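You operate a simulated robot arm through the tools that you are given. There is no shell and no other tool. Be economical: measure what you need, move in short steps, check, and stop when the job is done.

Carry out the task below with a simulated two-armed robot. There is one attempt and no reset: what you move stays moved.

Task
On the top of the grey cabinet, fold the cloth in half.

The check looks at the end state, three seconds after you hand in, the way a careful person would. Anything else that was tipped, shoved, dropped, spilled or broken makes it a failure. Flat cloth is picked up by pressing the open fingertips on it (5 to 10 N) and closing them slowly along it; thin cloth reads only 2 to 8 mm in the jaws.

Robot
Two 7-joint arms with two-finger parallel grippers on one trunk, on a base that drives. Base frame: it is fixed to the floor where the robot stands at the start and does not move with it; the origin is under the middle of the robot, x ahead of it, y to its left, z up. Readings come in mm, degrees, newtons and seconds.
The left shoulder is at the start at [70, 163, 1220], the right one opposite. With the tool pointing down near the work surface each hand reaches from about 400 to 880 mm from the robot's upright axis, wherever it stands, measured 20 degrees to its own side. Places, roughly: top of the grey cabinet [600, 100, 900]. Payload 3.43 kg a hand.
The TCP of each hand is the grasp point between the finger pads, 34 mm short of the fingertips. In the tool frame z runs along the fingers and y along their closing line. The gripper opens to 128 mm. The fingers are 24 mm wide and 12 mm thick; the gripper's body (48 by 130 mm) begins 96 mm behind the TCP.
Orientation is that of the tool frame in the base frame, as [roll, pitch, yaw] about the fixed x, y, z axes, in that order (R = Rz(yaw) Ry(pitch) Rx(roll)). With the fingers straight down and closing along the base's y, the tool's x points along the base's -x, its y along +y and its z along -z.

Tools
- The arms move only by the tool nudge_tool. It takes "left_increments", "right_increments" or both (then of equal length, played together; a hand with none holds still); each is a list of rows, each a list of 7 numbers: the finger opening in mm, from 0 to 128, then the shift along the tool's x, y, z in mm, then the turn, a rotation vector about the tool's x, y, z in degrees. In form: [[fingers, dx, dy, dz, ax, ay, az], ...]. A call has 1 to 12 rows; each row shifts and turns the commanded pose from where the row before left it, along the tool's axes as they then stand. Each row takes 0.2 s and may step no farther than 50 mm and 8.6 degrees from the row before; otherwise, or with a gripper value out of range, the whole call is refused. Where a pose cannot be reached the arm comes as near as it can. A force on the tool above 40 N (or 10 N above the force at the start of the call, whichever is more), or a blocked arm, ends the call early, and 0.2 s more pass. The fingers move at their own pace (about 153 mm/s each) and stop on an object; they squeeze with about 22 N. The grip force told is the motor's: it shows also when the fingers shut on nothing. Time passes only in rows, and 0.2 s behind the last, so rows that do not move let the fingers close. The reply holds the time, the measured pose of the TCP, the force on the tool along the base axes, the opening and the grip force, in the units named above and with some noise.
- Cameras (640 x 400 px; columns grow to the right, rows downward): "scene" is now at [134.8, 7.8, 1437.1]; the picture's right is [0.09, -1.00, 0.00], its down [-0.67, -0.06, -0.74] and it looks along [0.74, 0.07, -0.67] (base axes); focal length 270 px, centre (320, 200). "left" rides on the left gripper at [76, 11, -160] in its tool frame; the picture's right is [-0.15, 0.99, 0.00], its down [-0.88, -0.13, -0.46] and it looks along [-0.45, -0.07, 0.89] (tool axes); focal length 234 px, centre (320, 200). "right" rides on the right gripper at [76, -11, -160] in its tool frame; the picture's right is [0.15, 0.99, 0.00], its down [-0.88, 0.13, -0.46] and it looks along [-0.45, 0.07, 0.89] (tool axes); focal length 234 px, centre (320, 200). There is no depth. A picture from a camera that has moved, and an enlarged one, comes with that camera's place and axes in the base frame and with its lens.
- grab_frame(camera): a new picture of that camera. The clock stands still meanwhile.
- raise_lower(by): slides the trunk up (or, below 0, down) by that many mm; the arms and the scene camera ride with it, the base frame stays. It gives what a move gives, with no picture.
- base_move(legs): drives the robot by 1 to 6 legs, each [ahead, left, turn to the left] in mm, mm and degrees, along the robot's own axes; the way and the turn of a leg run together, so that a leg with both is an arc; at most 1500 mm and 180 degrees a leg. The arms and the cameras ride along, it lands a little off, and it stops where it bumps. It gives what a move gives.
- pan_tilt(pan, tilt): turns the head with the scene camera to pan (to the left, within 86 degrees either way) and tilt (down, from -29 to 69), counted from straight ahead of the robot. It gives what a move gives.
- enlarge(camera, box): a new picture of the part [left, top, right, bottom] of that camera's present view, enlarged. The clock stands still meanwhile.
- close_job(): hands the job in; it is judged then, once.

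Work in short steps. Places have to be worked out from the pictures, the camera data and where the tool is seen: move nearer, look again, correct. Check each grasp and each placing, and mend what went wrong. You have 120 turns and 100 pictures in all, those below and enlarged ones among them. Open the grippers and draw the arms clear of the work before you hand the job in, unless the task says otherwise; then end with one line.

The tools are called after "Emit:" by a JSON object that holds its "method" and its "body". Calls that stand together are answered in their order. nudge_tool: Moves the arms, as the interface text tells. Its arguments: {"type":"object","properties":{"left_increments":{"type":"array","items":{"type":"array","items":{"type":"number"}}},"right_increments":{"type":"array","items":{"type":"array","items":{"type":"number"}}}},"required":[]} The other tools are called the same way: raise_lower (by) slides the trunk up or down; base_move (legs) drives the base; pan_tilt (pan, tilt) turns the head that bears the scene camera; grab_frame (camera) takes a picture; enlarge (camera, box) takes an enlarged picture of a part of a camera's view; close_job () hands the job in.

At the start:

```text
time_s: 0.0
left_ee_pos: [531.9, 288.0, 1131.3]
left_tool_rot: [-180.0, -0.1, -179.9]
left_ft_force: [0.7, -1.1, 0.4]
left_gripper_width: 128.0
left_grip_force: 0.0
right_ee_pos: [415.9, -147.5, 1143.4]
right_tool_rot: [180.0, 0.0, -179.9]
right_ft_force: [-0.9, -0.2, -0.2]
right_gripper_width: 127.8
right_grip_force: 0.0
trunk travel left (down, up): [-700.0, 240.0]
robot x, y, heading: [-1.4, -1.5, -0.1]
head pan, tilt: [5.4, 42.4]
```

scene: 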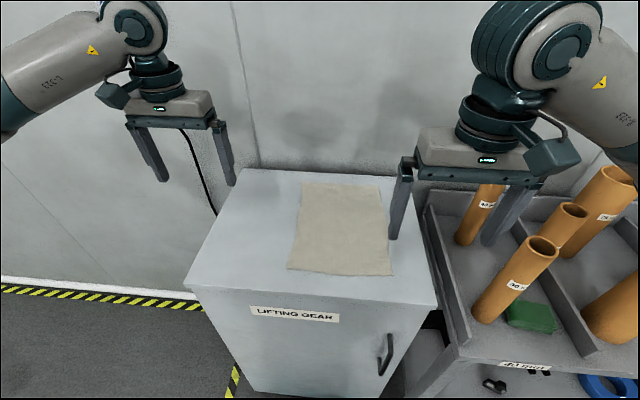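
right: 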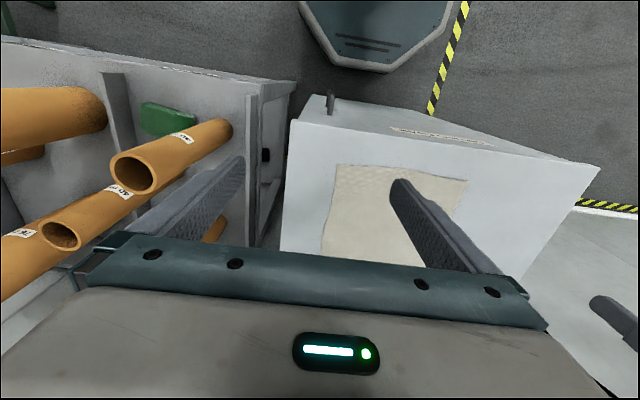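
left: 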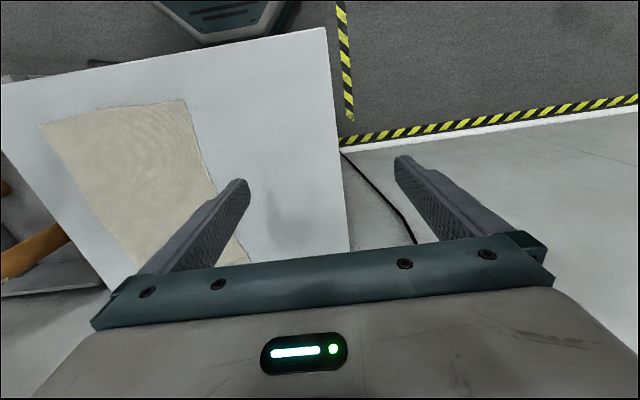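

The cloth spans roughly x 490–815 and y −120 to 120, so I plan to fold the near edge onto the far edge with both hands. First I move the hands to above the near corners, with the fingers partly closed.

Emit:
{"method": "nudge_tool", "body": {"left_increments": [[80, 7, -40, 15, 0, 0, 0], [50, 5, -40, 20, 0, 0, 0], [36, 5, -40, 20, 0, 0, 0], [36, 5, -40, 20, 0, 0, 0], [36, 5, -38, 20, 0, 0, 0], [36, 0, 0, 0, 0, 0, 0]], "right_increments": [[80, -15, 8, 20, 0, 0, 0], [50, -18, 8, 20, 0, 0, 0], [36, -18, 8, 22, 0, 0, 0], [36, -18, 8, 22, 0, 0, 0], [36, -20, 10, 23, 0, 0, 0], [36, 0, 0, 0, 0, 0, 0]]}}

Emit:
{"method": "grab_frame", "body": {"camera": "scene"}}

Emit:
{"method": "grab_frame", "body": {"camera": "left"}}

Emit:
{"method": "grab_frame", "body": {"camera": "right"}}

```text
time_s: 1.4
left_ee_pos: [503.5, 91.0, 1036.1]
left_tool_rot: [-179.8, 0.0, -179.9]
left_ft_force: [-0.2, 0.4, -0.1]
left_gripper_width: 36.0
left_grip_force: 0.1
right_ee_pos: [504.0, -105.6, 1036.9]
right_tool_rot: [179.9, 0.0, -180.0]
right_ft_force: [0.2, 0.5, 0.3]
right_gripper_width: 36.2
right_grip_force: 0.1
trunk travel left (down, up): [-700.0, 240.0]
robot x, y, heading: [0.2, 0.4, -0.1]
head pan, tilt: [5.4, 42.4]
```

```text
96 pictures are left
camera scene: at [133.9, 8.7, 1437.2], right [0.09, -1.0, 0.0], down [-0.67, -0.06, -0.74], along [0.74, 0.07, -0.67], focal length 270 px, centre (320, 200)
```

scene: 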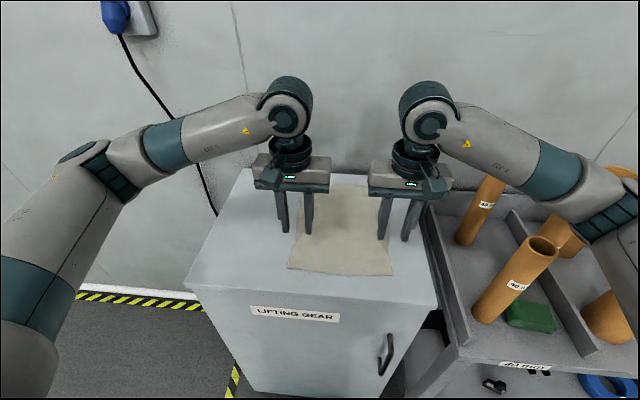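

```text
95 pictures are left
camera left: at [428.9, 102.3, 1196.3], right [0.14, 0.99, 0.0], down [0.88, -0.13, 0.46], along [0.45, -0.07, -0.89], focal length 234 px, centre (320, 200)
```

left: 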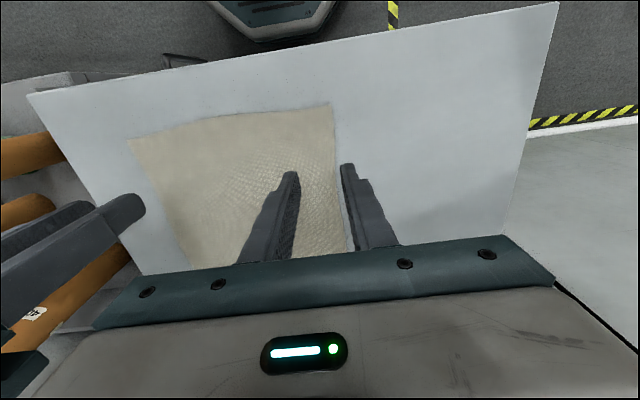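

```text
94 pictures are left
camera right: at [428.3, -115.4, 1196.3], right [-0.15, 0.99, 0.0], down [0.88, 0.13, 0.46], along [0.45, 0.07, -0.89], focal length 234 px, centre (320, 200)
```

right: 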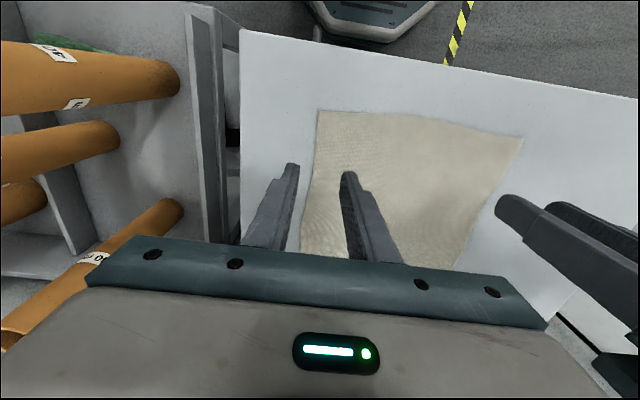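

Triangulating between the hand cameras and the scene view puts the surface at z≈940, which makes the cloth about x 455–752, y ±112. I move over the near corners and lower to fingertips about 16 mm above the surface, then look.

Emit:
{"method": "nudge_tool", "body": {"left_increments": [[32, 17, -6, 15, 0, 0, 0], [32, 16, -5, 15, 0, 0, 0], [32, 0, 0, 14, 0, 0, 0], [32, 0, 0, 0, 0, 0, 0]], "right_increments": [[32, 17, 12, 15, 0, 0, 0], [32, 17, 12, 15, 0, 0, 0], [32, 0, 0, 15, 0, 0, 0], [32, 0, 0, 0, 0, 0, 0]]}}

Emit:
{"method": "grab_frame", "body": {"camera": "left"}}

Emit:
{"method": "grab_frame", "body": {"camera": "right"}}

Emit:
{"method": "enlarge", "body": {"camera": "scene", "box": [200, 140, 460, 310]}}

```text
time_s: 2.4
left_ee_pos: [472.1, 80.9, 991.2]
left_tool_rot: [180.0, 0.0, -179.8]
left_ft_force: [-0.6, -0.3, 0.3]
left_gripper_width: 31.9
left_grip_force: 0.0
right_ee_pos: [472.0, -80.2, 991.7]
right_tool_rot: [-180.0, -0.1, 179.9]
right_ft_force: [-0.6, -0.4, 0.5]
right_gripper_width: 32.2
right_grip_force: 0.1
trunk travel left (down, up): [-700.0, 240.0]
robot x, y, heading: [1.4, 3.4, 0.1]
head pan, tilt: [5.4, 42.4]
```

```text
93 pictures are left
camera left: at [396.0, 91.6, 1151.8], right [0.15, 0.99, 0.0], down [0.88, -0.13, 0.46], along [0.45, -0.07, -0.89], focal length 234 px, centre (320, 200)
```

left: 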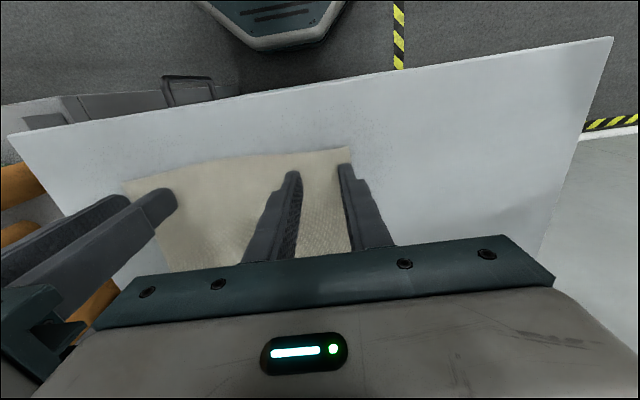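

```text
92 pictures are left
camera right: at [394.2, -92.3, 1151.8], right [-0.15, 0.99, 0.0], down [0.88, 0.13, 0.46], along [0.45, 0.07, -0.89], focal length 234 px, centre (320, 200)
```

right: 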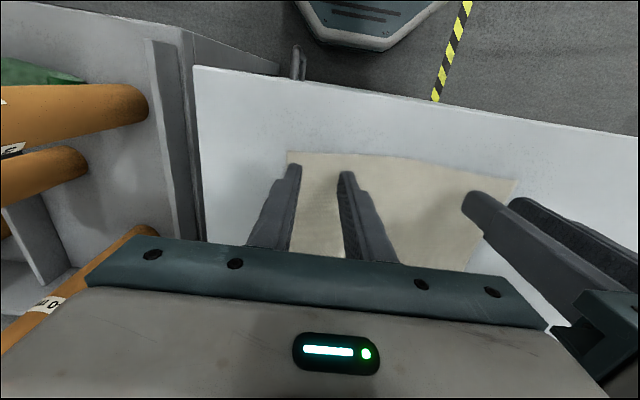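

```text
2.35 times, centred on (330, 225) of scene
camera zoom: at [134.4, 8.0, 1437.1], right [0.09, -1.0, 0.0], down [-0.67, -0.06, -0.74], along [0.74, 0.07, -0.67], focal length 636 px, centre (296, 141)
```

zoom: 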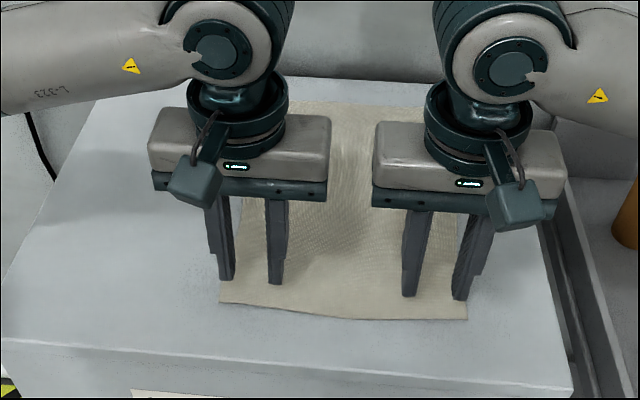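

Both finger pairs are over the near corners, 5–7 mm inside the edge. I shift slightly inward and descend slowly to contact.

Emit:
{"method": "nudge_tool", "body": {"left_increments": [[32, 0, -6, 3, 0, 0, 0], [32, 0, 0, 4, 0, 0, 0], [32, 0, 0, 3, 0, 0, 0], [32, 0, 0, 2, 0, 0, 0], [32, 0, 0, 0, 0, 0, 0]], "right_increments": [[32, 0, 3, 3, 0, 0, 0], [32, 0, 0, 4, 0, 0, 0], [32, 0, 0, 3, 0, 0, 0], [32, 0, 0, 2, 0, 0, 0], [32, 0, 0, 0, 0, 0, 0]]}}

Emit:
{"method": "enlarge", "body": {"camera": "scene", "box": [260, 210, 420, 310]}}

```text
time_s: 3.6
left_ee_pos: [471.9, 74.2, 980.6]
left_tool_rot: [-180.0, 0.0, -179.9]
left_ft_force: [0.2, -0.1, -0.6]
left_gripper_width: 31.8
left_grip_force: 0.0
right_ee_pos: [470.7, -78.9, 980.4]
right_tool_rot: [180.0, 0.0, 179.9]
right_ft_force: [-0.1, -0.8, -0.2]
right_gripper_width: 32.3
right_grip_force: 0.0
trunk travel left (down, up): [-700.0, 240.0]
robot x, y, heading: [-2.1, 1.1, 0.1]
head pan, tilt: [5.4, 42.4]
```

```text
4.00 times, centred on (340, 260) of scene
camera zoom: at [134.8, 7.8, 1437.1], right [0.09, -1.0, 0.0], down [-0.67, -0.06, -0.74], along [0.74, 0.07, -0.67], focal length 1082 px, centre (240, -40)
```

zoom: 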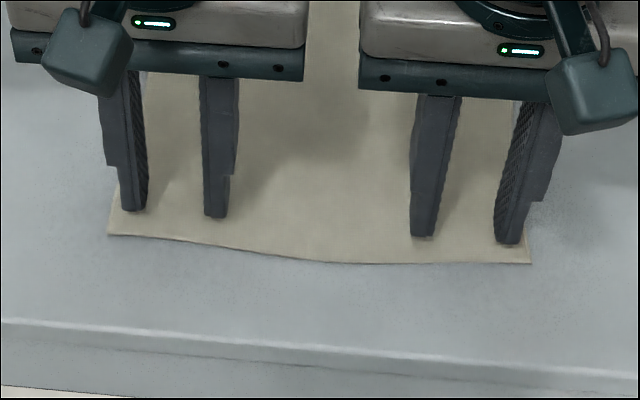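

Tips are near z 946 and not yet touching. I keep descending in small steps.

Emit:
{"method": "nudge_tool", "body": {"left_increments": [[32, 0, 0, 2, 0, 0, 0], [32, 0, 0, 2, 0, 0, 0], [32, 0, 0, 1, 0, 0, 0], [32, 0, 0, 1, 0, 0, 0], [32, 0, 0, 0, 0, 0, 0]], "right_increments": [[32, 0, 0, 2, 0, 0, 0], [32, 0, 0, 2, 0, 0, 0], [32, 0, 0, 1, 0, 0, 0], [32, 0, 0, 1, 0, 0, 0], [32, 0, 0, 0, 0, 0, 0]]}}

```text
time_s: 4.8
left_ee_pos: [470.8, 73.9, 976.0]
left_tool_rot: [-180.0, 0.1, -179.9]
left_ft_force: [1.4, -0.9, 5.2]
left_gripper_width: 32.2
left_grip_force: 0.0
right_ee_pos: [470.6, -78.9, 974.4]
right_tool_rot: [179.9, 0.1, -180.0]
right_ft_force: [3.2, -0.8, 16.0]
right_gripper_width: 31.9
right_grip_force: 0.0
trunk travel left (down, up): [-700.0, 240.0]
robot x, y, heading: [-2.9, -0.7, 0.0]
head pan, tilt: [5.4, 42.4]
```

Both hands are in contact: left 5 N, right 16 N. I ease the right hand up slightly and close both slowly along the cloth.

Emit:
{"method": "nudge_tool", "body": {"left_increments": [[32, 0, 0, 0.3, 0, 0, 0], [28, 0, 0, 0, 0, 0, 0], [24, 0, 0, 0, 0, 0, 0], [20, 0, 0, 0, 0, 0, 0], [16, 0, 0, 0, 0, 0, 0], [12, 0, 0, 0, 0, 0, 0], [9, 0, 0, 0, 0, 0, 0], [6, 0, 0, 0, 0, 0, 0], [3, 0, 0, 0, 0, 0, 0], [0, 0, 0, 0, 0, 0, 0], [0, 0, 0, 0, 0, 0, 0]], "right_increments": [[32, 0, 0, -0.7, 0, 0, 0], [28, 0, 0, 0, 0, 0, 0], [24, 0, 0, 0, 0, 0, 0], [20, 0, 0, 0, 0, 0, 0], [16, 0, 0, 0, 0, 0, 0], [12, 0, 0, 0, 0, 0, 0], [9, 0, 0, 0, 0, 0, 0], [6, 0, 0, 0, 0, 0, 0], [3, 0, 0, 0, 0, 0, 0], [0, 0, 0, 0, 0, 0, 0], [0, 0, 0, 0, 0, 0, 0]]}}

Emit:
{"method": "enlarge", "body": {"camera": "scene", "box": [260, 210, 420, 310]}}

```text
time_s: 7.2
left_ee_pos: [470.2, 73.9, 975.8]
left_tool_rot: [-179.9, 0.0, -179.9]
left_ft_force: [1.1, -1.0, 20.9]
left_gripper_width: 2.2
left_grip_force: 22.1
right_ee_pos: [469.2, -79.6, 975.6]
right_tool_rot: [-180.0, 0.2, -180.0]
right_ft_force: [0.4, -1.0, 6.1]
right_gripper_width: 0.0
right_grip_force: 22.2
trunk travel left (down, up): [-700.0, 240.0]
robot x, y, heading: [-0.7, -0.9, 0.0]
head pan, tilt: [5.4, 42.4]
```

```text
4.00 times, centred on (340, 260) of scene
camera zoom: at [132.4, 7.4, 1437.4], right [0.09, -1.0, 0.0], down [-0.67, -0.06, -0.74], along [0.74, 0.07, -0.67], focal length 1082 px, centre (240, -40)
```

zoom: 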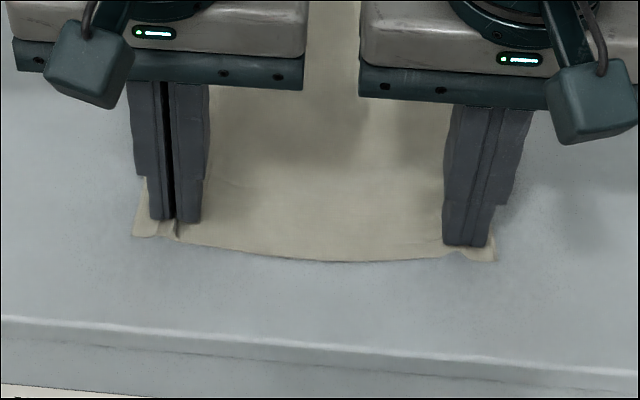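

The left hand holds the cloth (2.2 mm), but the right jaws read 0, so it missed. I reopen the right hand and retry pressing a bit harder while the left holds.

Emit:
{"method": "nudge_tool", "body": {"left_increments": [[0, 0, 0, -0.5, 0, 0, 0], [0, 0, 0, 0, 0, 0, 0], [0, 0, 0, 0, 0, 0, 0], [0, 0, 0, 0, 0, 0, 0]], "right_increments": [[12, 0, 0, 0, 0, 0, 0], [24, 0, 0, 0, 0, 0, 0], [36, 0, 0, 0.4, 0, 0, 0], [36, 0, 0, 0, 0, 0, 0]]}}

Emit:
{"method": "enlarge", "body": {"camera": "scene", "box": [260, 210, 420, 310]}}

```text
time_s: 8.2
left_ee_pos: [469.1, 73.9, 975.0]
left_tool_rot: [180.0, 0.1, -180.0]
left_ft_force: [1.5, -1.8, 13.7]
left_gripper_width: 2.4
left_grip_force: 22.2
right_ee_pos: [469.1, -78.5, 974.3]
right_tool_rot: [180.0, 0.2, 179.9]
right_ft_force: [0.6, 1.4, 11.4]
right_gripper_width: 33.6
right_grip_force: 0.1
trunk travel left (down, up): [-700.0, 240.0]
robot x, y, heading: [0.4, 0.3, -0.2]
head pan, tilt: [5.4, 42.4]
```

```text
4.00 times, centred on (340, 260) of scene
camera zoom: at [132.8, 7.7, 1437.3], right [0.09, -1.0, 0.0], down [-0.67, -0.06, -0.74], along [0.74, 0.07, -0.67], focal length 1082 px, centre (240, -40)
```

zoom: 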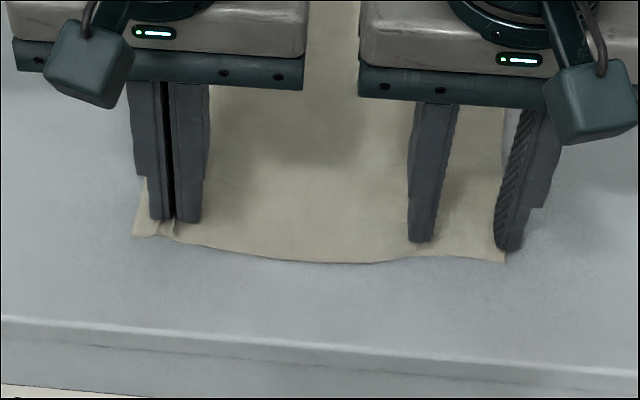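

The right corner crept in and the outer finger is now off the cloth. I lift the right hand, shift 16 mm inward and set it down again.

Emit:
{"method": "nudge_tool", "body": {"right_increments": [[32, 0, 0, -5, 0, 0, 0], [32, 0, 8, -3, 0, 0, 0], [32, 0, 8, 0, 0, 0, 0], [32, 0, 0, 4, 0, 0, 0], [32, 0, 0, 2.5, 0, 0, 0], [32, 0, 0, 1, 0, 0, 0], [32, 0, 0, 0.5, 0, 0, 0], [32, 0, 0, 0, 0, 0, 0]]}}

Emit:
{"method": "enlarge", "body": {"camera": "scene", "box": [260, 210, 420, 310]}}

```text
time_s: 10.0
left_ee_pos: [471.2, 74.1, 976.4]
left_tool_rot: [-179.9, 0.1, -179.9]
left_ft_force: [2.1, -1.1, 9.1]
left_gripper_width: 2.1
left_grip_force: 22.1
right_ee_pos: [469.2, -62.9, 974.9]
right_tool_rot: [179.9, 0.1, -180.0]
right_ft_force: [-1.5, -1.6, 15.3]
right_gripper_width: 31.7
right_grip_force: 0.2
trunk travel left (down, up): [-700.0, 240.0]
robot x, y, heading: [-4.2, -1.1, 0.0]
head pan, tilt: [5.4, 42.4]
```

```text
4.00 times, centred on (340, 260) of scene
camera zoom: at [132.6, 7.6, 1437.4], right [0.09, -1.0, 0.0], down [-0.67, -0.06, -0.74], along [0.74, 0.07, -0.67], focal length 1082 px, centre (240, -40)
```

zoom: 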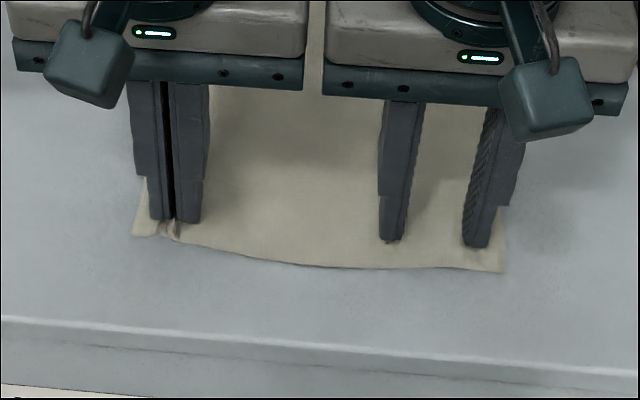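

Both right fingers are on the cloth again at about 12–15 N. I close slowly.

Emit:
{"method": "nudge_tool", "body": {"right_increments": [[28, 0, 0, 0, 0, 0, 0], [25, 0, 0, 0, 0, 0, 0], [22, 0, 0, 0, 0, 0, 0], [19, 0, 0, 0, 0, 0, 0], [16, 0, 0, 0, 0, 0, 0], [13, 0, 0, 0, 0, 0, 0], [10, 0, 0, 0, 0, 0, 0], [7, 0, 0, 0, 0, 0, 0], [4, 0, 0, 0, 0, 0, 0], [1, 0, 0, 0, 0, 0, 0], [0, 0, 0, 0, 0, 0, 0], [0, 0, 0, 0, 0, 0, 0]]}}

Emit:
{"method": "enlarge", "body": {"camera": "scene", "box": [260, 210, 420, 310]}}

```text
time_s: 12.6
left_ee_pos: [469.8, 73.9, 976.1]
left_tool_rot: [-179.9, 0.0, -179.9]
left_ft_force: [-0.5, -11.4, 2.0]
left_gripper_width: 2.4
left_grip_force: 22.4
right_ee_pos: [469.4, -62.2, 974.8]
right_tool_rot: [179.9, 0.0, -180.0]
right_ft_force: [0.0, 12.9, 29.6]
right_gripper_width: 2.4
right_grip_force: 21.8
trunk travel left (down, up): [-700.0, 240.0]
robot x, y, heading: [1.9, -1.6, -0.2]
head pan, tilt: [5.4, 42.4]
```

```text
4.00 times, centred on (340, 260) of scene
camera zoom: at [132.1, 8.1, 1437.4], right [0.09, -1.0, 0.0], down [-0.67, -0.06, -0.74], along [0.74, 0.07, -0.67], focal length 1082 px, centre (240, -40)
```

zoom: 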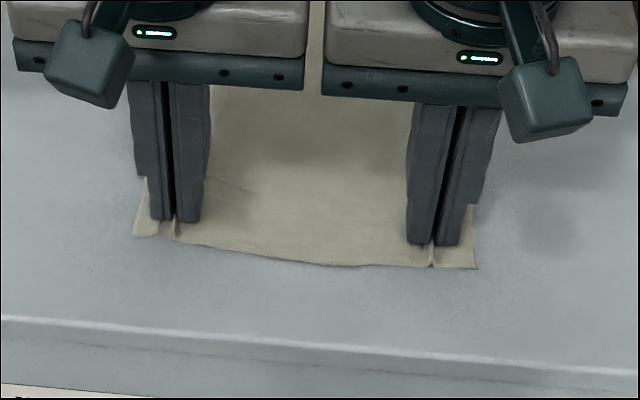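

Both hands grip, but pinched along y the edge can't turn over cleanly, since its strip would fold back. A better plan is to pinch the far edge with the fingers closing along x and lay it at the near edge with the fingers tilted forward. I release, spreading the cloth back, and lift.

Emit:
{"method": "nudge_tool", "body": {"left_increments": [[10, 0, 0, 0, 0, 0, 0], [20, 0, 0, 0, 0, 0, 0], [30, 0, 0, 0, 0, 0, 0], [34, 0, 0, 0, 0, 0, 0], [34, 0, 0, -15, 0, 0, 0], [34, 0, 0, -30, 0, 0, 0], [34, 0, 0, -40, 0, 0, 0], [34, 0, 20, -30, 0, 0, 0]], "right_increments": [[10, 0, 0, 0, 0, 0, 0], [20, 0, 0, 0, 0, 0, 0], [30, 0, 0, 0, 0, 0, 0], [34, 0, 0, 0, 0, 0, 0], [34, 0, 0, -15, 0, 0, 0], [34, 0, 0, -30, 0, 0, 0], [34, 0, 0, -40, 0, 0, 0], [34, 0, -20, -30, 0, 0, 0]]}}

Emit:
{"method": "grab_frame", "body": {"camera": "scene"}}

```text
time_s: 14.4
left_ee_pos: [470.8, 93.2, 1091.6]
left_tool_rot: [180.0, -0.1, -179.9]
left_ft_force: [0.5, -0.4, 0.4]
left_gripper_width: 33.9
left_grip_force: 0.0
right_ee_pos: [467.8, -82.5, 1088.2]
right_tool_rot: [179.9, -0.1, 180.0]
right_ft_force: [0.3, 0.1, 0.3]
right_gripper_width: 34.1
right_grip_force: 0.0
trunk travel left (down, up): [-700.0, 240.0]
robot x, y, heading: [0.3, -3.7, -0.1]
head pan, tilt: [5.4, 42.4]
```

```text
85 pictures are left
camera scene: at [133.2, 7.7, 1437.1], right [0.09, -1.0, 0.0], down [-0.67, -0.06, -0.74], along [0.74, 0.07, -0.67], focal length 270 px, centre (320, 200)
```

scene: 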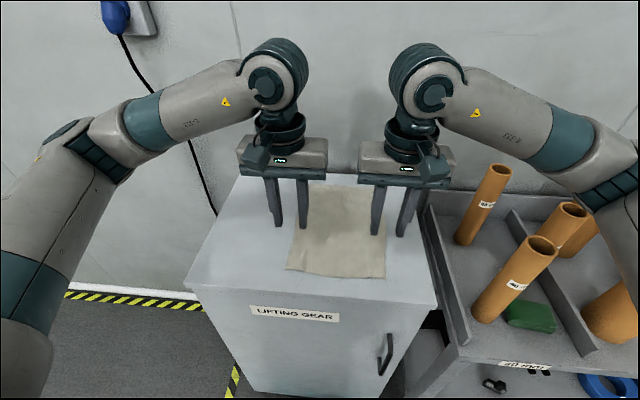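

The cloth is nearly flat again. I now yaw both hands 90°, cameras outward, so the fingers close along x.

Emit:
{"method": "nudge_tool", "body": {"left_increments": [[34, 0, 4, -4, 0, 0, 8.2], [34, 0, 4, -4, 0, 0, 8.2], [34, 0, 4, -4, 0, 0, 8.2], [34, 0, 4, -4, 0, 0, 8.2], [34, 0, 4, -4, 0, 0, 8.2], [34, 0, 0, 0, 0, 0, 8.2], [34, 0, 0, 0, 0, 0, 8.2], [34, 0, 0, 0, 0, 0, 8.2], [34, 0, 0, 0, 0, 0, 8.2], [34, 0, 0, 0, 0, 0, 8.2], [34, 0, 0, 0, 0, 0, 8.0], [34, 0, 0, 0, 0, 0, 0]], "right_increments": [[34, 0, -4, -4, 0, 0, -8.2], [34, 0, -4, -4, 0, 0, -8.2], [34, 0, -4, -4, 0, 0, -8.2], [34, 0, -4, -4, 0, 0, -8.2], [34, 0, -4, -4, 0, 0, -8.2], [34, 0, 0, 0, 0, 0, -8.2], [34, 0, 0, 0, 0, 0, -8.2], [34, 0, 0, 0, 0, 0, -8.2], [34, 0, 0, 0, 0, 0, -8.2], [34, 0, 0, 0, 0, 0, -8.2], [34, 0, 0, 0, 0, 0, -8.0], [34, 0, 0, 0, 0, 0, 0]]}}

Emit:
{"method": "base_move", "body": {"legs": [[-80, 0, 0]]}}

Emit:
{"method": "grab_frame", "body": {"camera": "scene"}}

Emit:
{"method": "grab_frame", "body": {"camera": "left"}}

Emit:
{"method": "grab_frame", "body": {"camera": "right"}}

```text
time_s: 17.0
left_ee_pos: [459.5, 105.2, 1112.3]
left_tool_rot: [180.0, 0.1, 90.3]
left_ft_force: [-0.2, 0.8, -0.2]
left_gripper_width: 33.9
left_grip_force: 0.1
left hand out of reach, approached as far as the arm can: row 11
right_ee_pos: [461.8, -96.3, 1109.9]
right_tool_rot: [-180.0, 0.0, -90.1]
right_ft_force: [-0.1, 0.2, -0.6]
right_gripper_width: 34.3
right_grip_force: 0.0
right hand out of reach, approached as far as the arm can: row 11
trunk travel left (down, up): [-700.0, 240.0]
robot x, y, heading: [1.0, -0.5, 0.0]
head pan, tilt: [5.4, 42.4]
```

```text
time_s: 18.1
left_ee_pos: [379.8, 104.9, 1111.1]
left_tool_rot: [180.0, 0.0, 90.3]
left_ft_force: [-0.5, -0.2, 0.5]
left_gripper_width: 34.1
left_grip_force: 0.1
right_ee_pos: [383.1, -95.3, 1108.9]
right_tool_rot: [-180.0, 0.0, -90.1]
right_ft_force: [0.3, -0.2, 0.7]
right_gripper_width: 34.0
right_grip_force: 0.2
trunk travel left (down, up): [-700.0, 240.0]
robot x, y, heading: [-78.0, 0.7, 0.1]
head pan, tilt: [5.4, 42.4]
```

```text
84 pictures are left
camera scene: at [56.7, 7.8, 1437.0], right [0.09, -1.0, 0.0], down [-0.67, -0.06, -0.74], along [0.74, 0.07, -0.67], focal length 270 px, centre (320, 200)
```

scene: 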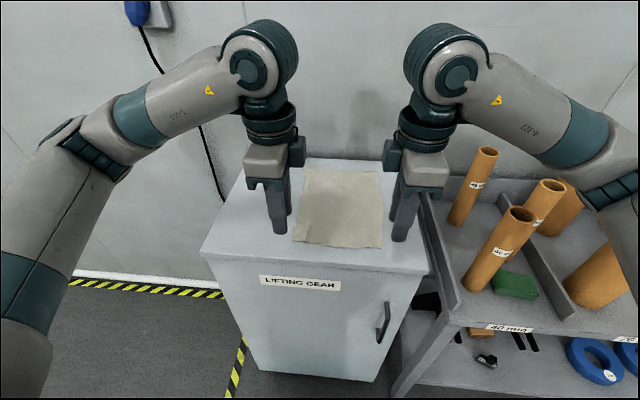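

```text
83 pictures are left
camera left: at [391.3, 181.0, 1270.9], right [0.99, -0.14, 0.0], down [-0.13, -0.88, 0.46], along [-0.06, -0.45, -0.89], focal length 234 px, centre (320, 200)
```

left: 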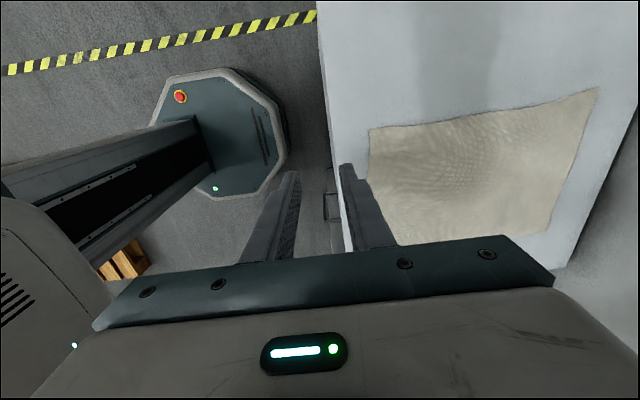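

```text
82 pictures are left
camera right: at [394.1, -171.0, 1269.9], right [-0.99, -0.14, 0.0], down [-0.13, 0.88, 0.46], along [-0.07, 0.45, -0.89], focal length 234 px, centre (320, 200)
```

right: 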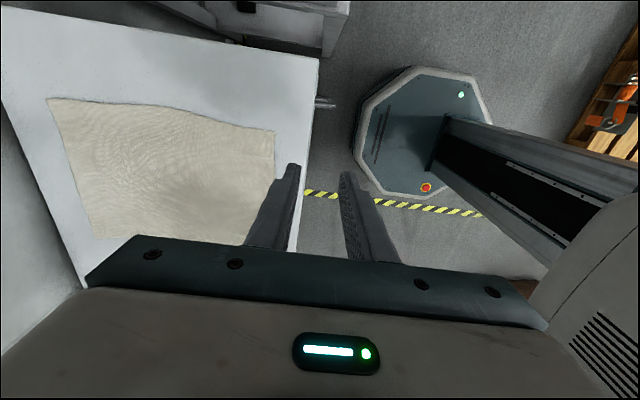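

Hand views put the far corners near (742, 118) and (739, −100). I move both hands over to them, descending to z≈1006 at the end.

Emit:
{"method": "nudge_tool", "body": {"left_increments": [[30, 0, 40, 0, 0, 0, 0], [30, -5, 45, 0, 0, 0, 0], [30, -5, 45, 0, 0, 0, 0], [30, 0, 45, 15, 0, 0, 0], [30, 0, 45, 20, 0, 0, 0], [30, 0, 45, 20, 0, 0, 0], [30, 0, 40, 20, 0, 0, 0], [30, 0, 24, 15, 0, 0, 0], [30, 0, 0, 15, 0, 0, 0], [30, 0, 0, 0, 0, 0, 0]], "right_increments": [[30, 0, -40, 0, 0, 0, 0], [30, -5, -45, 0, 0, 0, 0], [30, -5, -45, 0, 0, 0, 0], [30, 0, -45, 15, 0, 0, 0], [30, 0, -45, 20, 0, 0, 0], [30, 0, -45, 20, 0, 0, 0], [30, 0, -40, 20, 0, 0, 0], [30, 0, -21, 15, 0, 0, 0], [30, 0, 0, 13, 0, 0, 0], [30, 0, 0, 0, 0, 0, 0]]}}

Emit:
{"method": "grab_frame", "body": {"camera": "scene"}}

Emit:
{"method": "grab_frame", "body": {"camera": "left"}}

Emit:
{"method": "grab_frame", "body": {"camera": "right"}}

```text
time_s: 20.2
left_ee_pos: [395.8, 57.7, 1090.1]
left_tool_rot: [179.9, 0.0, 90.6]
left_ft_force: [0.1, 0.8, 1.0]
left_gripper_width: 30.0
left_grip_force: 0.1
left hand out of reach, approached as far as the arm can: row 1, 2, 3, 4, 5, 6, 7, 8
right_ee_pos: [397.1, -54.8, 1093.6]
right_tool_rot: [-180.0, 0.0, -90.4]
right_ft_force: [-0.7, -1.1, -0.5]
right_gripper_width: 30.2
right_grip_force: 0.0
right hand out of reach, approached as far as the arm can: row 1, 2, 3, 4, 5, 6, 7, 8
trunk travel left (down, up): [-700.0, 240.0]
robot x, y, heading: [-77.2, -1.7, 0.3]
head pan, tilt: [5.4, 42.4]
```

```text
81 pictures are left
camera scene: at [56.1, 7.8, 1437.1], right [0.09, -1.0, 0.0], down [-0.67, -0.06, -0.74], along [0.74, 0.07, -0.67], focal length 270 px, centre (320, 200)
```

scene: 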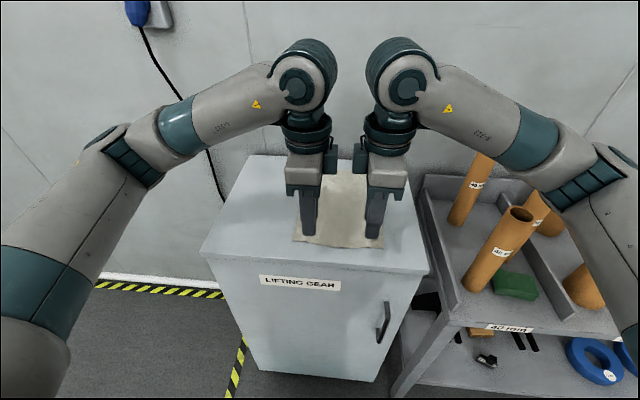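

```text
80 pictures are left
camera left: at [407.0, 134.5, 1249.8], right [0.99, -0.14, 0.0], down [-0.12, -0.88, 0.46], along [-0.06, -0.45, -0.89], focal length 234 px, centre (320, 200)
```

left: 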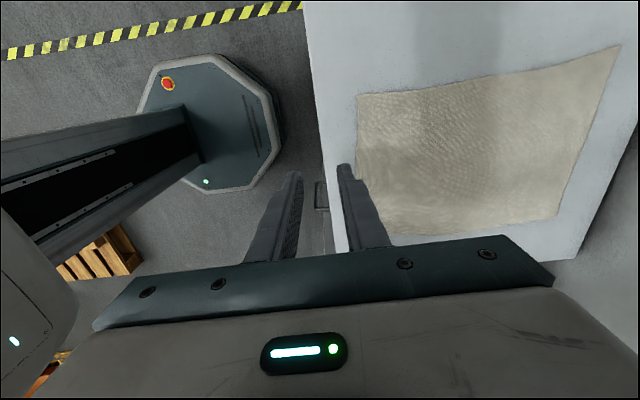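

```text
79 pictures are left
camera right: at [407.5, -129.3, 1253.4], right [-0.99, -0.14, 0.0], down [-0.12, 0.88, 0.46], along [-0.06, 0.45, -0.89], focal length 234 px, centre (320, 200)
```

right: 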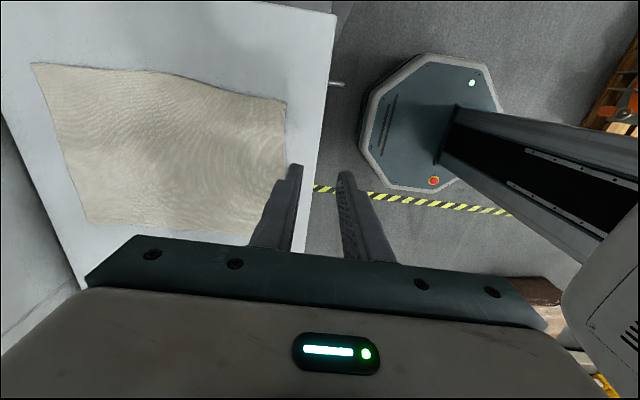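

The outward yaw hits a wrist limit when the arms reach forward. New plan: go back to fingers closing along y and fold the right edge over to the left, left hand on the far right corner and right hand on the near right corner. The pinch ridge then runs parallel to the edge. I undo the yaw first.

Emit:
{"method": "nudge_tool", "body": {"left_increments": [[30, 8, 0, -10, 0, 0, -8.1], [30, 8, 0, -10, 0, 0, -8.1], [30, 8, 0, -5, 0, 0, -8.1], [30, 8, 0, 0, 0, 0, -8.1], [30, 8, 0, 0, 0, 0, -8.1], [30, 0, 0, 0, 0, 0, -8.1], [30, 0, 0, 0, 0, 0, -8.1], [30, 0, 0, 0, 0, 0, -8.1], [30, 0, 0, 0, 0, 0, -8.1], [30, 0, 0, 0, 0, 0, -8.1], [30, 0, 0, 0, 0, 0, -8.1], [30, 0, 0, 0, 0, 0, 0]], "right_increments": [[30, 8, 0, -10, 0, 0, 8.1], [30, 8, 0, -10, 0, 0, 8.1], [30, 8, 0, -5, 0, 0, 8.1], [30, 8, 0, 0, 0, 0, 8.1], [30, 8, 0, 0, 0, 0, 8.1], [30, 0, 0, 0, 0, 0, 8.1], [30, 0, 0, 0, 0, 0, 8.1], [30, 0, 0, 0, 0, 0, 8.1], [30, 0, 0, 0, 0, 0, 8.1], [30, 0, 0, 0, 0, 0, 8.1], [30, 0, 0, 0, 0, 0, 8.1], [30, 0, 0, 0, 0, 0, 0]]}}

Emit:
{"method": "base_move", "body": {"legs": [[80, 0, 0]]}}

```text
time_s: 22.9
left_ee_pos: [386.0, 96.4, 1113.4]
left_tool_rot: [-180.0, 0.0, 179.5]
left_ft_force: [0.0, -0.1, 0.3]
left_gripper_width: 30.0
left_grip_force: 0.1
right_ee_pos: [388.1, -91.5, 1117.4]
right_tool_rot: [-180.0, 0.0, -179.4]
right_ft_force: [-0.1, 0.3, -0.1]
right_gripper_width: 29.9
right_grip_force: 0.0
trunk travel left (down, up): [-700.0, 240.0]
robot x, y, heading: [-79.4, -3.7, -0.0]
head pan, tilt: [5.4, 42.4]
```

```text
time_s: 23.9
left_ee_pos: [465.1, 96.6, 1114.6]
left_tool_rot: [-180.0, 0.1, 179.4]
left_ft_force: [0.1, -0.5, 0.0]
left_gripper_width: 30.0
left_grip_force: 0.2
right_ee_pos: [467.0, -92.9, 1118.5]
right_tool_rot: [-180.0, 0.1, -179.3]
right_ft_force: [0.9, -0.8, -0.6]
right_gripper_width: 30.2
right_grip_force: 0.1
trunk travel left (down, up): [-700.0, 240.0]
robot x, y, heading: [2.5, -1.1, -0.1]
head pan, tilt: [5.4, 42.4]
```

I move the left hand to the far right corner and bring the right hand over the near right corner.

Emit:
{"method": "nudge_tool", "body": {"left_increments": [[28, -45, 0, 0, 0, 0, 0], [28, -45, 0, 0, 0, 0, 0], [28, -45, -20, 0, 0, 0, 0], [28, -37, -30, 0, 0, 0, 0], [28, -30, -30, 10, 0, 0, 0], [28, -30, -32, 20, 0, 0, 0], [28, -25, -32, 20, 0, 0, 0], [28, 0, -28, 20, 0, 0, 0], [28, 0, 0, 20, 0, 0, 0], [28, 0, 0, 0, 0, 0, 0]], "right_increments": [[28, 0, 4, 10, 0, 0, 0], [28, 0, 4, 10, 0, 0, 0], [28, 0, 4, 10, 0, 0, 0], [28, 0, 4, 10, 0, 0, 0], [28, 0, 2, 10, 0, 0, 0], [28, 0, 0, 10, 0, 0, 0], [28, 0, 0, 10, 0, 0, 0], [28, 0, 0, 10, 0, 0, 0], [28, 0, 0, 14, 0, 0, 0], [28, 0, 0, 0, 0, 0, 0]]}}

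Emit:
{"method": "grab_frame", "body": {"camera": "scene"}}

Emit:
{"method": "grab_frame", "body": {"camera": "left"}}

Emit:
{"method": "grab_frame", "body": {"camera": "right"}}

```text
time_s: 26.1
left_ee_pos: [721.6, -79.7, 1024.4]
left_tool_rot: [179.9, 0.2, 179.4]
left_ft_force: [0.3, -0.8, 0.3]
left_gripper_width: 27.7
left_grip_force: 0.0
right_ee_pos: [465.9, -74.1, 1024.6]
right_tool_rot: [179.9, 0.0, -179.3]
right_ft_force: [-0.5, -0.4, 0.2]
right_gripper_width: 27.8
right_grip_force: 0.1
trunk travel left (down, up): [-700.0, 240.0]
robot x, y, heading: [-1.1, -2.8, -0.0]
head pan, tilt: [5.4, 42.4]
```

```text
78 pictures are left
camera scene: at [135.5, 7.4, 1437.1], right [0.09, -1.0, 0.0], down [-0.67, -0.06, -0.74], along [0.74, 0.07, -0.67], focal length 270 px, centre (320, 200)
```

scene: 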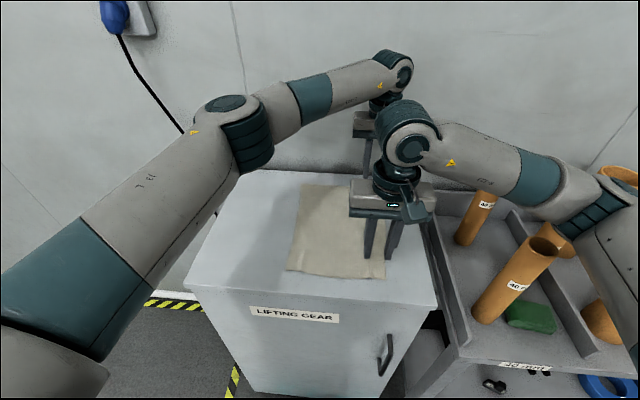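

```text
77 pictures are left
camera left: at [646.2, -66.9, 1183.8], right [0.16, 0.99, 0.0], down [0.88, -0.14, 0.46], along [0.45, -0.07, -0.89], focal length 234 px, centre (320, 200)
```

left: 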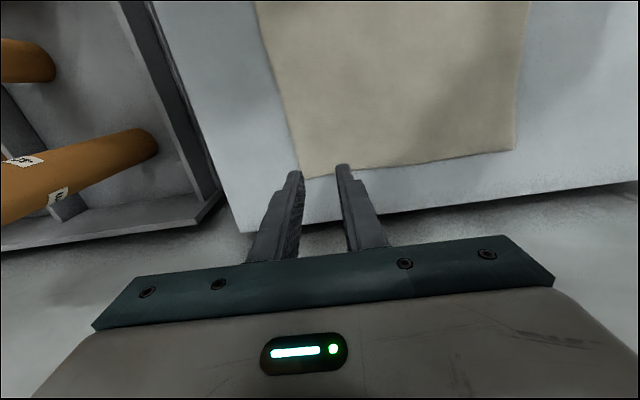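

```text
76 pictures are left
camera right: at [390.1, -86.1, 1184.3], right [-0.16, 0.99, 0.0], down [0.88, 0.14, 0.46], along [0.45, 0.07, -0.89], focal length 234 px, centre (320, 200)
```

right: 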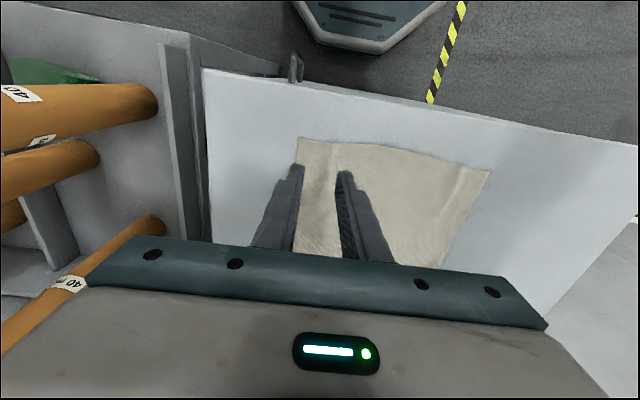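

Right corners are at about (741, −98) and (446, −100). I shift the left hand 8 mm inward, descend both to just above the surface and check.

Emit:
{"method": "nudge_tool", "body": {"left_increments": [[28, -2, 8, 12, 0, 0, 0.5], [28, 0, 0, 12, 0, 0, 0], [28, 0, 0, 10, 0, 0, 0], [28, 0, 0, 8, 0, 0, 0], [28, 0, 0, 0, 0, 0, 0]], "right_increments": [[28, 1, 3, 12, 0, 0, -0.5], [28, 0, 0, 12, 0, 0, 0], [28, 0, 0, 10, 0, 0, 0], [28, 0, 0, 8, 0, 0, 0], [28, 0, 0, 0, 0, 0, 0]]}}

Emit:
{"method": "grab_frame", "body": {"camera": "left"}}

Emit:
{"method": "enlarge", "body": {"camera": "scene", "box": [300, 180, 460, 280]}}

```text
time_s: 27.3
left_ee_pos: [722.7, -69.9, 981.6]
left_tool_rot: [-180.0, 0.1, 178.9]
left_ft_force: [0.9, 0.7, 0.3]
left_gripper_width: 28.0
left_grip_force: 0.0
right_ee_pos: [465.8, -71.8, 982.6]
right_tool_rot: [180.0, 0.0, -178.8]
right_ft_force: [0.6, 0.4, -0.3]
right_gripper_width: 28.0
right_grip_force: 0.1
trunk travel left (down, up): [-700.0, 240.0]
robot x, y, heading: [1.8, -1.1, 0.1]
head pan, tilt: [5.4, 42.4]
```

```text
75 pictures are left
camera left: at [647.9, -58.0, 1142.0], right [0.17, 0.99, 0.0], down [0.88, -0.15, 0.46], along [0.45, -0.08, -0.89], focal length 234 px, centre (320, 200)
```

left: 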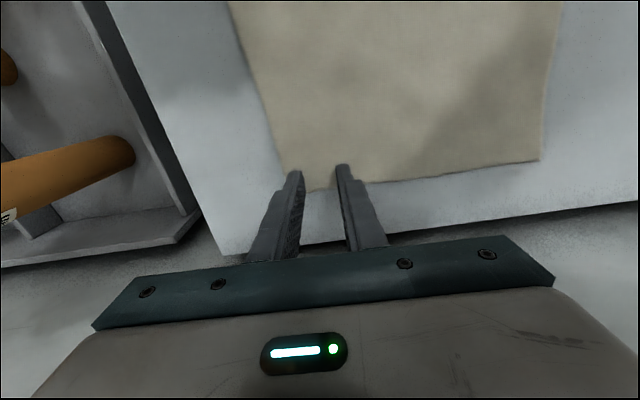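

```text
4.00 times, centred on (380, 230) of scene
camera zoom: at [135.7, 7.6, 1437.1], right [0.09, -1.0, 0.0], down [-0.67, -0.06, -0.74], along [0.74, 0.07, -0.67], focal length 1082 px, centre (80, 80)
```

zoom: 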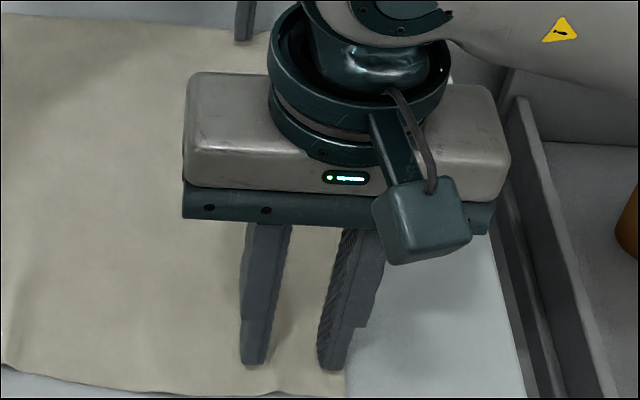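

Both fingers are close to the cloth's right edge, so I shift each hand 4–5 mm inward and descend gently to contact.

Emit:
{"method": "nudge_tool", "body": {"left_increments": [[28, 0, 5, 2, 0, 0, 0], [28, 0, 0, 2, 0, 0, 0], [28, 0, 0, 1, 0, 0, 0], [28, 0, 0, 1, 0, 0, 0], [28, 0, 0, 0, 0, 0, 0]], "right_increments": [[28, 0, 4, 3, 0, 0, 0], [28, 0, 0, 2, 0, 0, 0], [28, 0, 0, 1, 0, 0, 0], [28, 0, 0, 1, 0, 0, 0], [28, 0, 0, 0, 0, 0, 0]]}}

```text
time_s: 28.5
left_ee_pos: [723.4, -65.1, 974.6]
left_tool_rot: [180.0, 0.1, 178.9]
left_ft_force: [0.9, -0.5, 0.4]
left_gripper_width: 28.2
left_grip_force: 0.1
right_ee_pos: [466.2, -67.1, 975.5]
right_tool_rot: [179.9, 0.1, -178.7]
right_ft_force: [0.2, -0.4, 6.5]
right_gripper_width: 28.4
right_grip_force: 0.2
trunk travel left (down, up): [-700.0, 240.0]
robot x, y, heading: [0.9, 5.9, -0.1]
head pan, tilt: [5.4, 42.4]
```

Emit:
{"method": "nudge_tool", "body": {"left_increments": [[28, 0, 0, 0.7, 0, 0, 0], [28, 0, 0, 0.5, 0, 0, 0], [28, 0, 0, 0, 0, 0, 0]], "right_increments": [[28, 0, 0, 0.3, 0, 0, 0], [28, 0, 0, 0, 0, 0, 0], [28, 0, 0, 0, 0, 0, 0]]}}

Emit:
{"method": "grab_frame", "body": {"camera": "left"}}

```text
time_s: 29.3
left_ee_pos: [722.8, -65.4, 974.6]
left_tool_rot: [-180.0, 0.1, 178.9]
left_ft_force: [-0.5, 0.9, 3.4]
left_gripper_width: 28.1
left_grip_force: 0.1
right_ee_pos: [465.5, -66.9, 975.6]
right_tool_rot: [-179.9, 0.1, -178.8]
right_ft_force: [2.1, -0.2, 12.2]
right_gripper_width: 28.2
right_grip_force: 0.3
trunk travel left (down, up): [-700.0, 240.0]
robot x, y, heading: [-4.3, 2.3, 0.0]
head pan, tilt: [5.4, 42.4]
```

```text
73 pictures are left
camera left: at [647.0, -53.2, 1135.6], right [0.17, 0.99, 0.0], down [0.88, -0.15, 0.46], along [0.45, -0.08, -0.89], focal length 234 px, centre (320, 200)
```

left: 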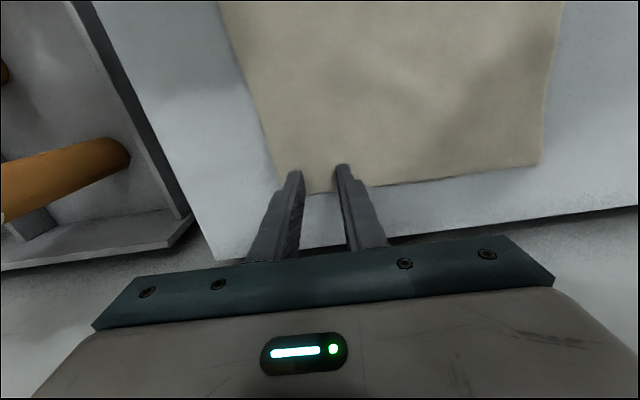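

Left pressure is light at 3 N, right 12 N. I add a little on the left and close both slowly.

Emit:
{"method": "nudge_tool", "body": {"left_increments": [[28, 0, 0, 0.8, 0, 0, 0], [25, 0, 0, 0, 0, 0, 0], [22, 0, 0, 0, 0, 0, 0], [19, 0, 0, 0, 0, 0, 0], [16, 0, 0, 0, 0, 0, 0], [13, 0, 0, 0, 0, 0, 0], [10, 0, 0, 0, 0, 0, 0], [7, 0, 0, 0, 0, 0, 0], [4, 0, 0, 0, 0, 0, 0], [1, 0, 0, 0, 0, 0, 0], [0, 0, 0, 0, 0, 0, 0], [0, 0, 0, 0, 0, 0, 0]], "right_increments": [[28, 0, 0, 0, 0, 0, 0], [25, 0, 0, 0, 0, 0, 0], [22, 0, 0, 0, 0, 0, 0], [19, 0, 0, 0, 0, 0, 0], [16, 0, 0, 0, 0, 0, 0], [13, 0, 0, 0, 0, 0, 0], [10, 0, 0, 0, 0, 0, 0], [7, 0, 0, 0, 0, 0, 0], [4, 0, 0, 0, 0, 0, 0], [1, 0, 0, 0, 0, 0, 0], [0, 0, 0, 0, 0, 0, 0], [0, 0, 0, 0, 0, 0, 0]]}}

Emit:
{"method": "grab_frame", "body": {"camera": "left"}}

Emit:
{"method": "enlarge", "body": {"camera": "scene", "box": [300, 190, 460, 290]}}

```text
time_s: 31.9
left_ee_pos: [722.0, -65.4, 976.5]
left_tool_rot: [-180.0, 0.2, 179.0]
left_ft_force: [0.0, 0.8, 11.2]
left_gripper_width: 2.3
left_grip_force: 22.0
right_ee_pos: [464.0, -66.6, 975.8]
right_tool_rot: [179.9, 0.0, -178.9]
right_ft_force: [0.3, 0.5, 8.6]
right_gripper_width: 2.3
right_grip_force: 22.1
trunk travel left (down, up): [-700.0, 240.0]
robot x, y, heading: [1.9, -3.7, 0.1]
head pan, tilt: [5.4, 42.4]
```

```text
72 pictures are left
camera left: at [646.0, -53.1, 1135.3], right [0.17, 0.99, 0.0], down [0.88, -0.15, 0.46], along [0.45, -0.08, -0.89], focal length 234 px, centre (320, 200)
```

left: 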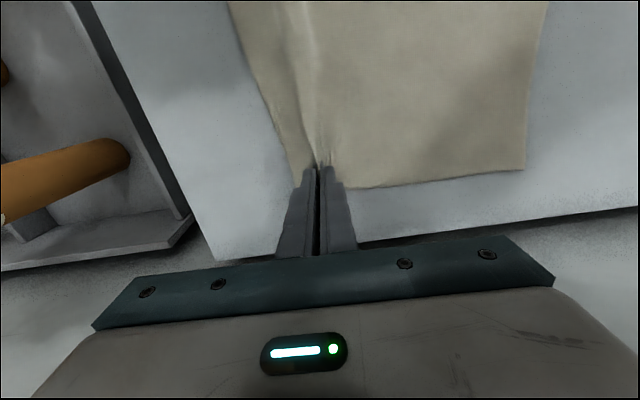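

```text
4.00 times, centred on (380, 240) of scene
camera zoom: at [133.7, 7.9, 1437.3], right [0.09, -1.0, 0.0], down [-0.67, -0.06, -0.74], along [0.74, 0.07, -0.67], focal length 1082 px, centre (80, 40)
```

zoom: 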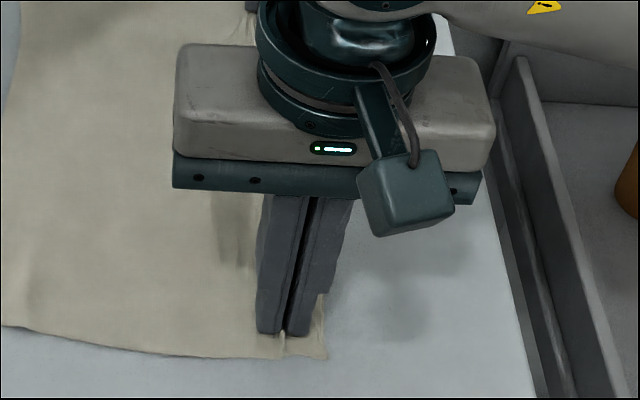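

Both hands hold, but the strip outside the pinch would end up folded back on itself. A cleaner way is to pinch at the midline, lift so both halves hang evenly, and lay the cloth down sideways already folded. I release, spreading the cloth flat, and lift.

Emit:
{"method": "nudge_tool", "body": {"left_increments": [[7, 0, 0, 0, 0, 0, 0], [14, 0, 0, 0, 0, 0, 0], [21, 0, 0, 0, 0, 0, 0], [28, 0, 0, 0, 0, 0, 0], [28, 0, 0, 0, 0, 0, 0], [28, 0, 0, -10, 0, 0, 0], [28, 0, 0, -20, 0, 0, 0], [28, 0, 0, -20, 0, 0, 0], [28, 0, 0, 0, 0, 0, 0]], "right_increments": [[7, 0, 0, 0, 0, 0, 0], [14, 0, 0, 0, 0, 0, 0], [21, 0, 0, 0, 0, 0, 0], [28, 0, 0, 0, 0, 0, 0], [28, 0, 0, 0, 0, 0, 0], [28, 0, 0, -10, 0, 0, 0], [28, 0, 0, -20, 0, 0, 0], [28, 0, 0, -20, 0, 0, 0], [28, 0, 0, 0, 0, 0, 0]]}}

Emit:
{"method": "grab_frame", "body": {"camera": "left"}}

Emit:
{"method": "grab_frame", "body": {"camera": "right"}}

Emit:
{"method": "enlarge", "body": {"camera": "scene", "box": [230, 160, 454, 300]}}

```text
time_s: 33.9
left_ee_pos: [724.0, -66.2, 1024.5]
left_tool_rot: [179.9, 0.1, 178.9]
left_ft_force: [-0.4, -0.5, -0.6]
left_gripper_width: 28.1
left_grip_force: 0.1
right_ee_pos: [465.3, -66.0, 1024.2]
right_tool_rot: [180.0, 0.0, -178.8]
right_ft_force: [0.2, -0.5, 0.3]
right_gripper_width: 28.1
right_grip_force: 0.0
trunk travel left (down, up): [-700.0, 240.0]
robot x, y, heading: [0.7, 1.3, 0.2]
head pan, tilt: [5.4, 42.4]
```

```text
70 pictures are left
camera left: at [647.8, -53.0, 1183.9], right [0.17, 0.99, 0.0], down [0.88, -0.15, 0.46], along [0.45, -0.08, -0.89], focal length 234 px, centre (320, 200)
```

left: 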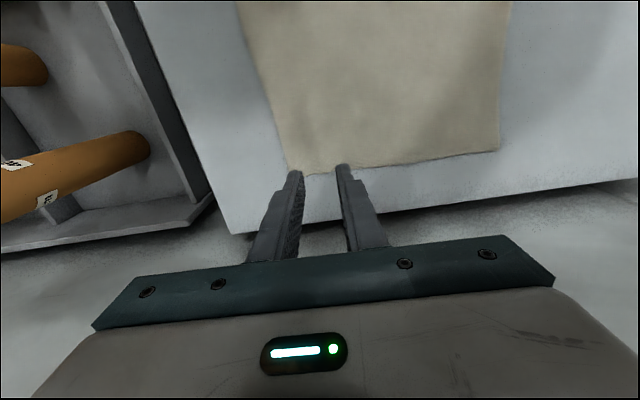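

```text
69 pictures are left
camera right: at [389.9, -79.2, 1184.5], right [-0.17, 0.99, 0.0], down [0.88, 0.15, 0.46], along [0.45, 0.08, -0.89], focal length 234 px, centre (320, 200)
```

right: 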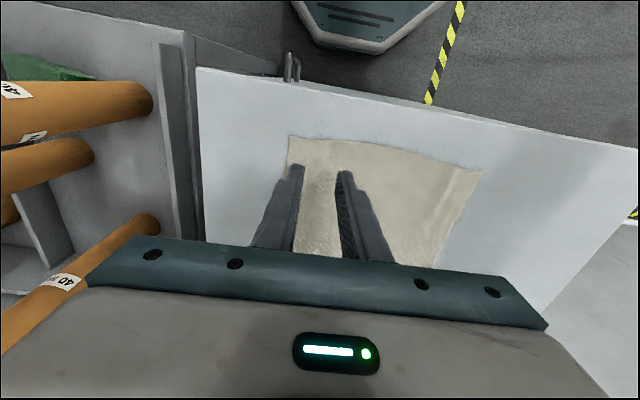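

```text
2.86 times, centred on (342, 230) of scene
camera zoom: at [136.3, 7.6, 1437.0], right [0.09, -1.0, 0.0], down [-0.67, -0.06, -0.74], along [0.74, 0.07, -0.67], focal length 773 px, centre (257, 114)
```

zoom: 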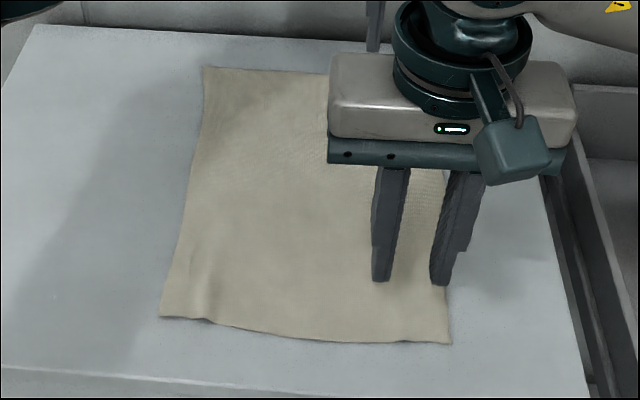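

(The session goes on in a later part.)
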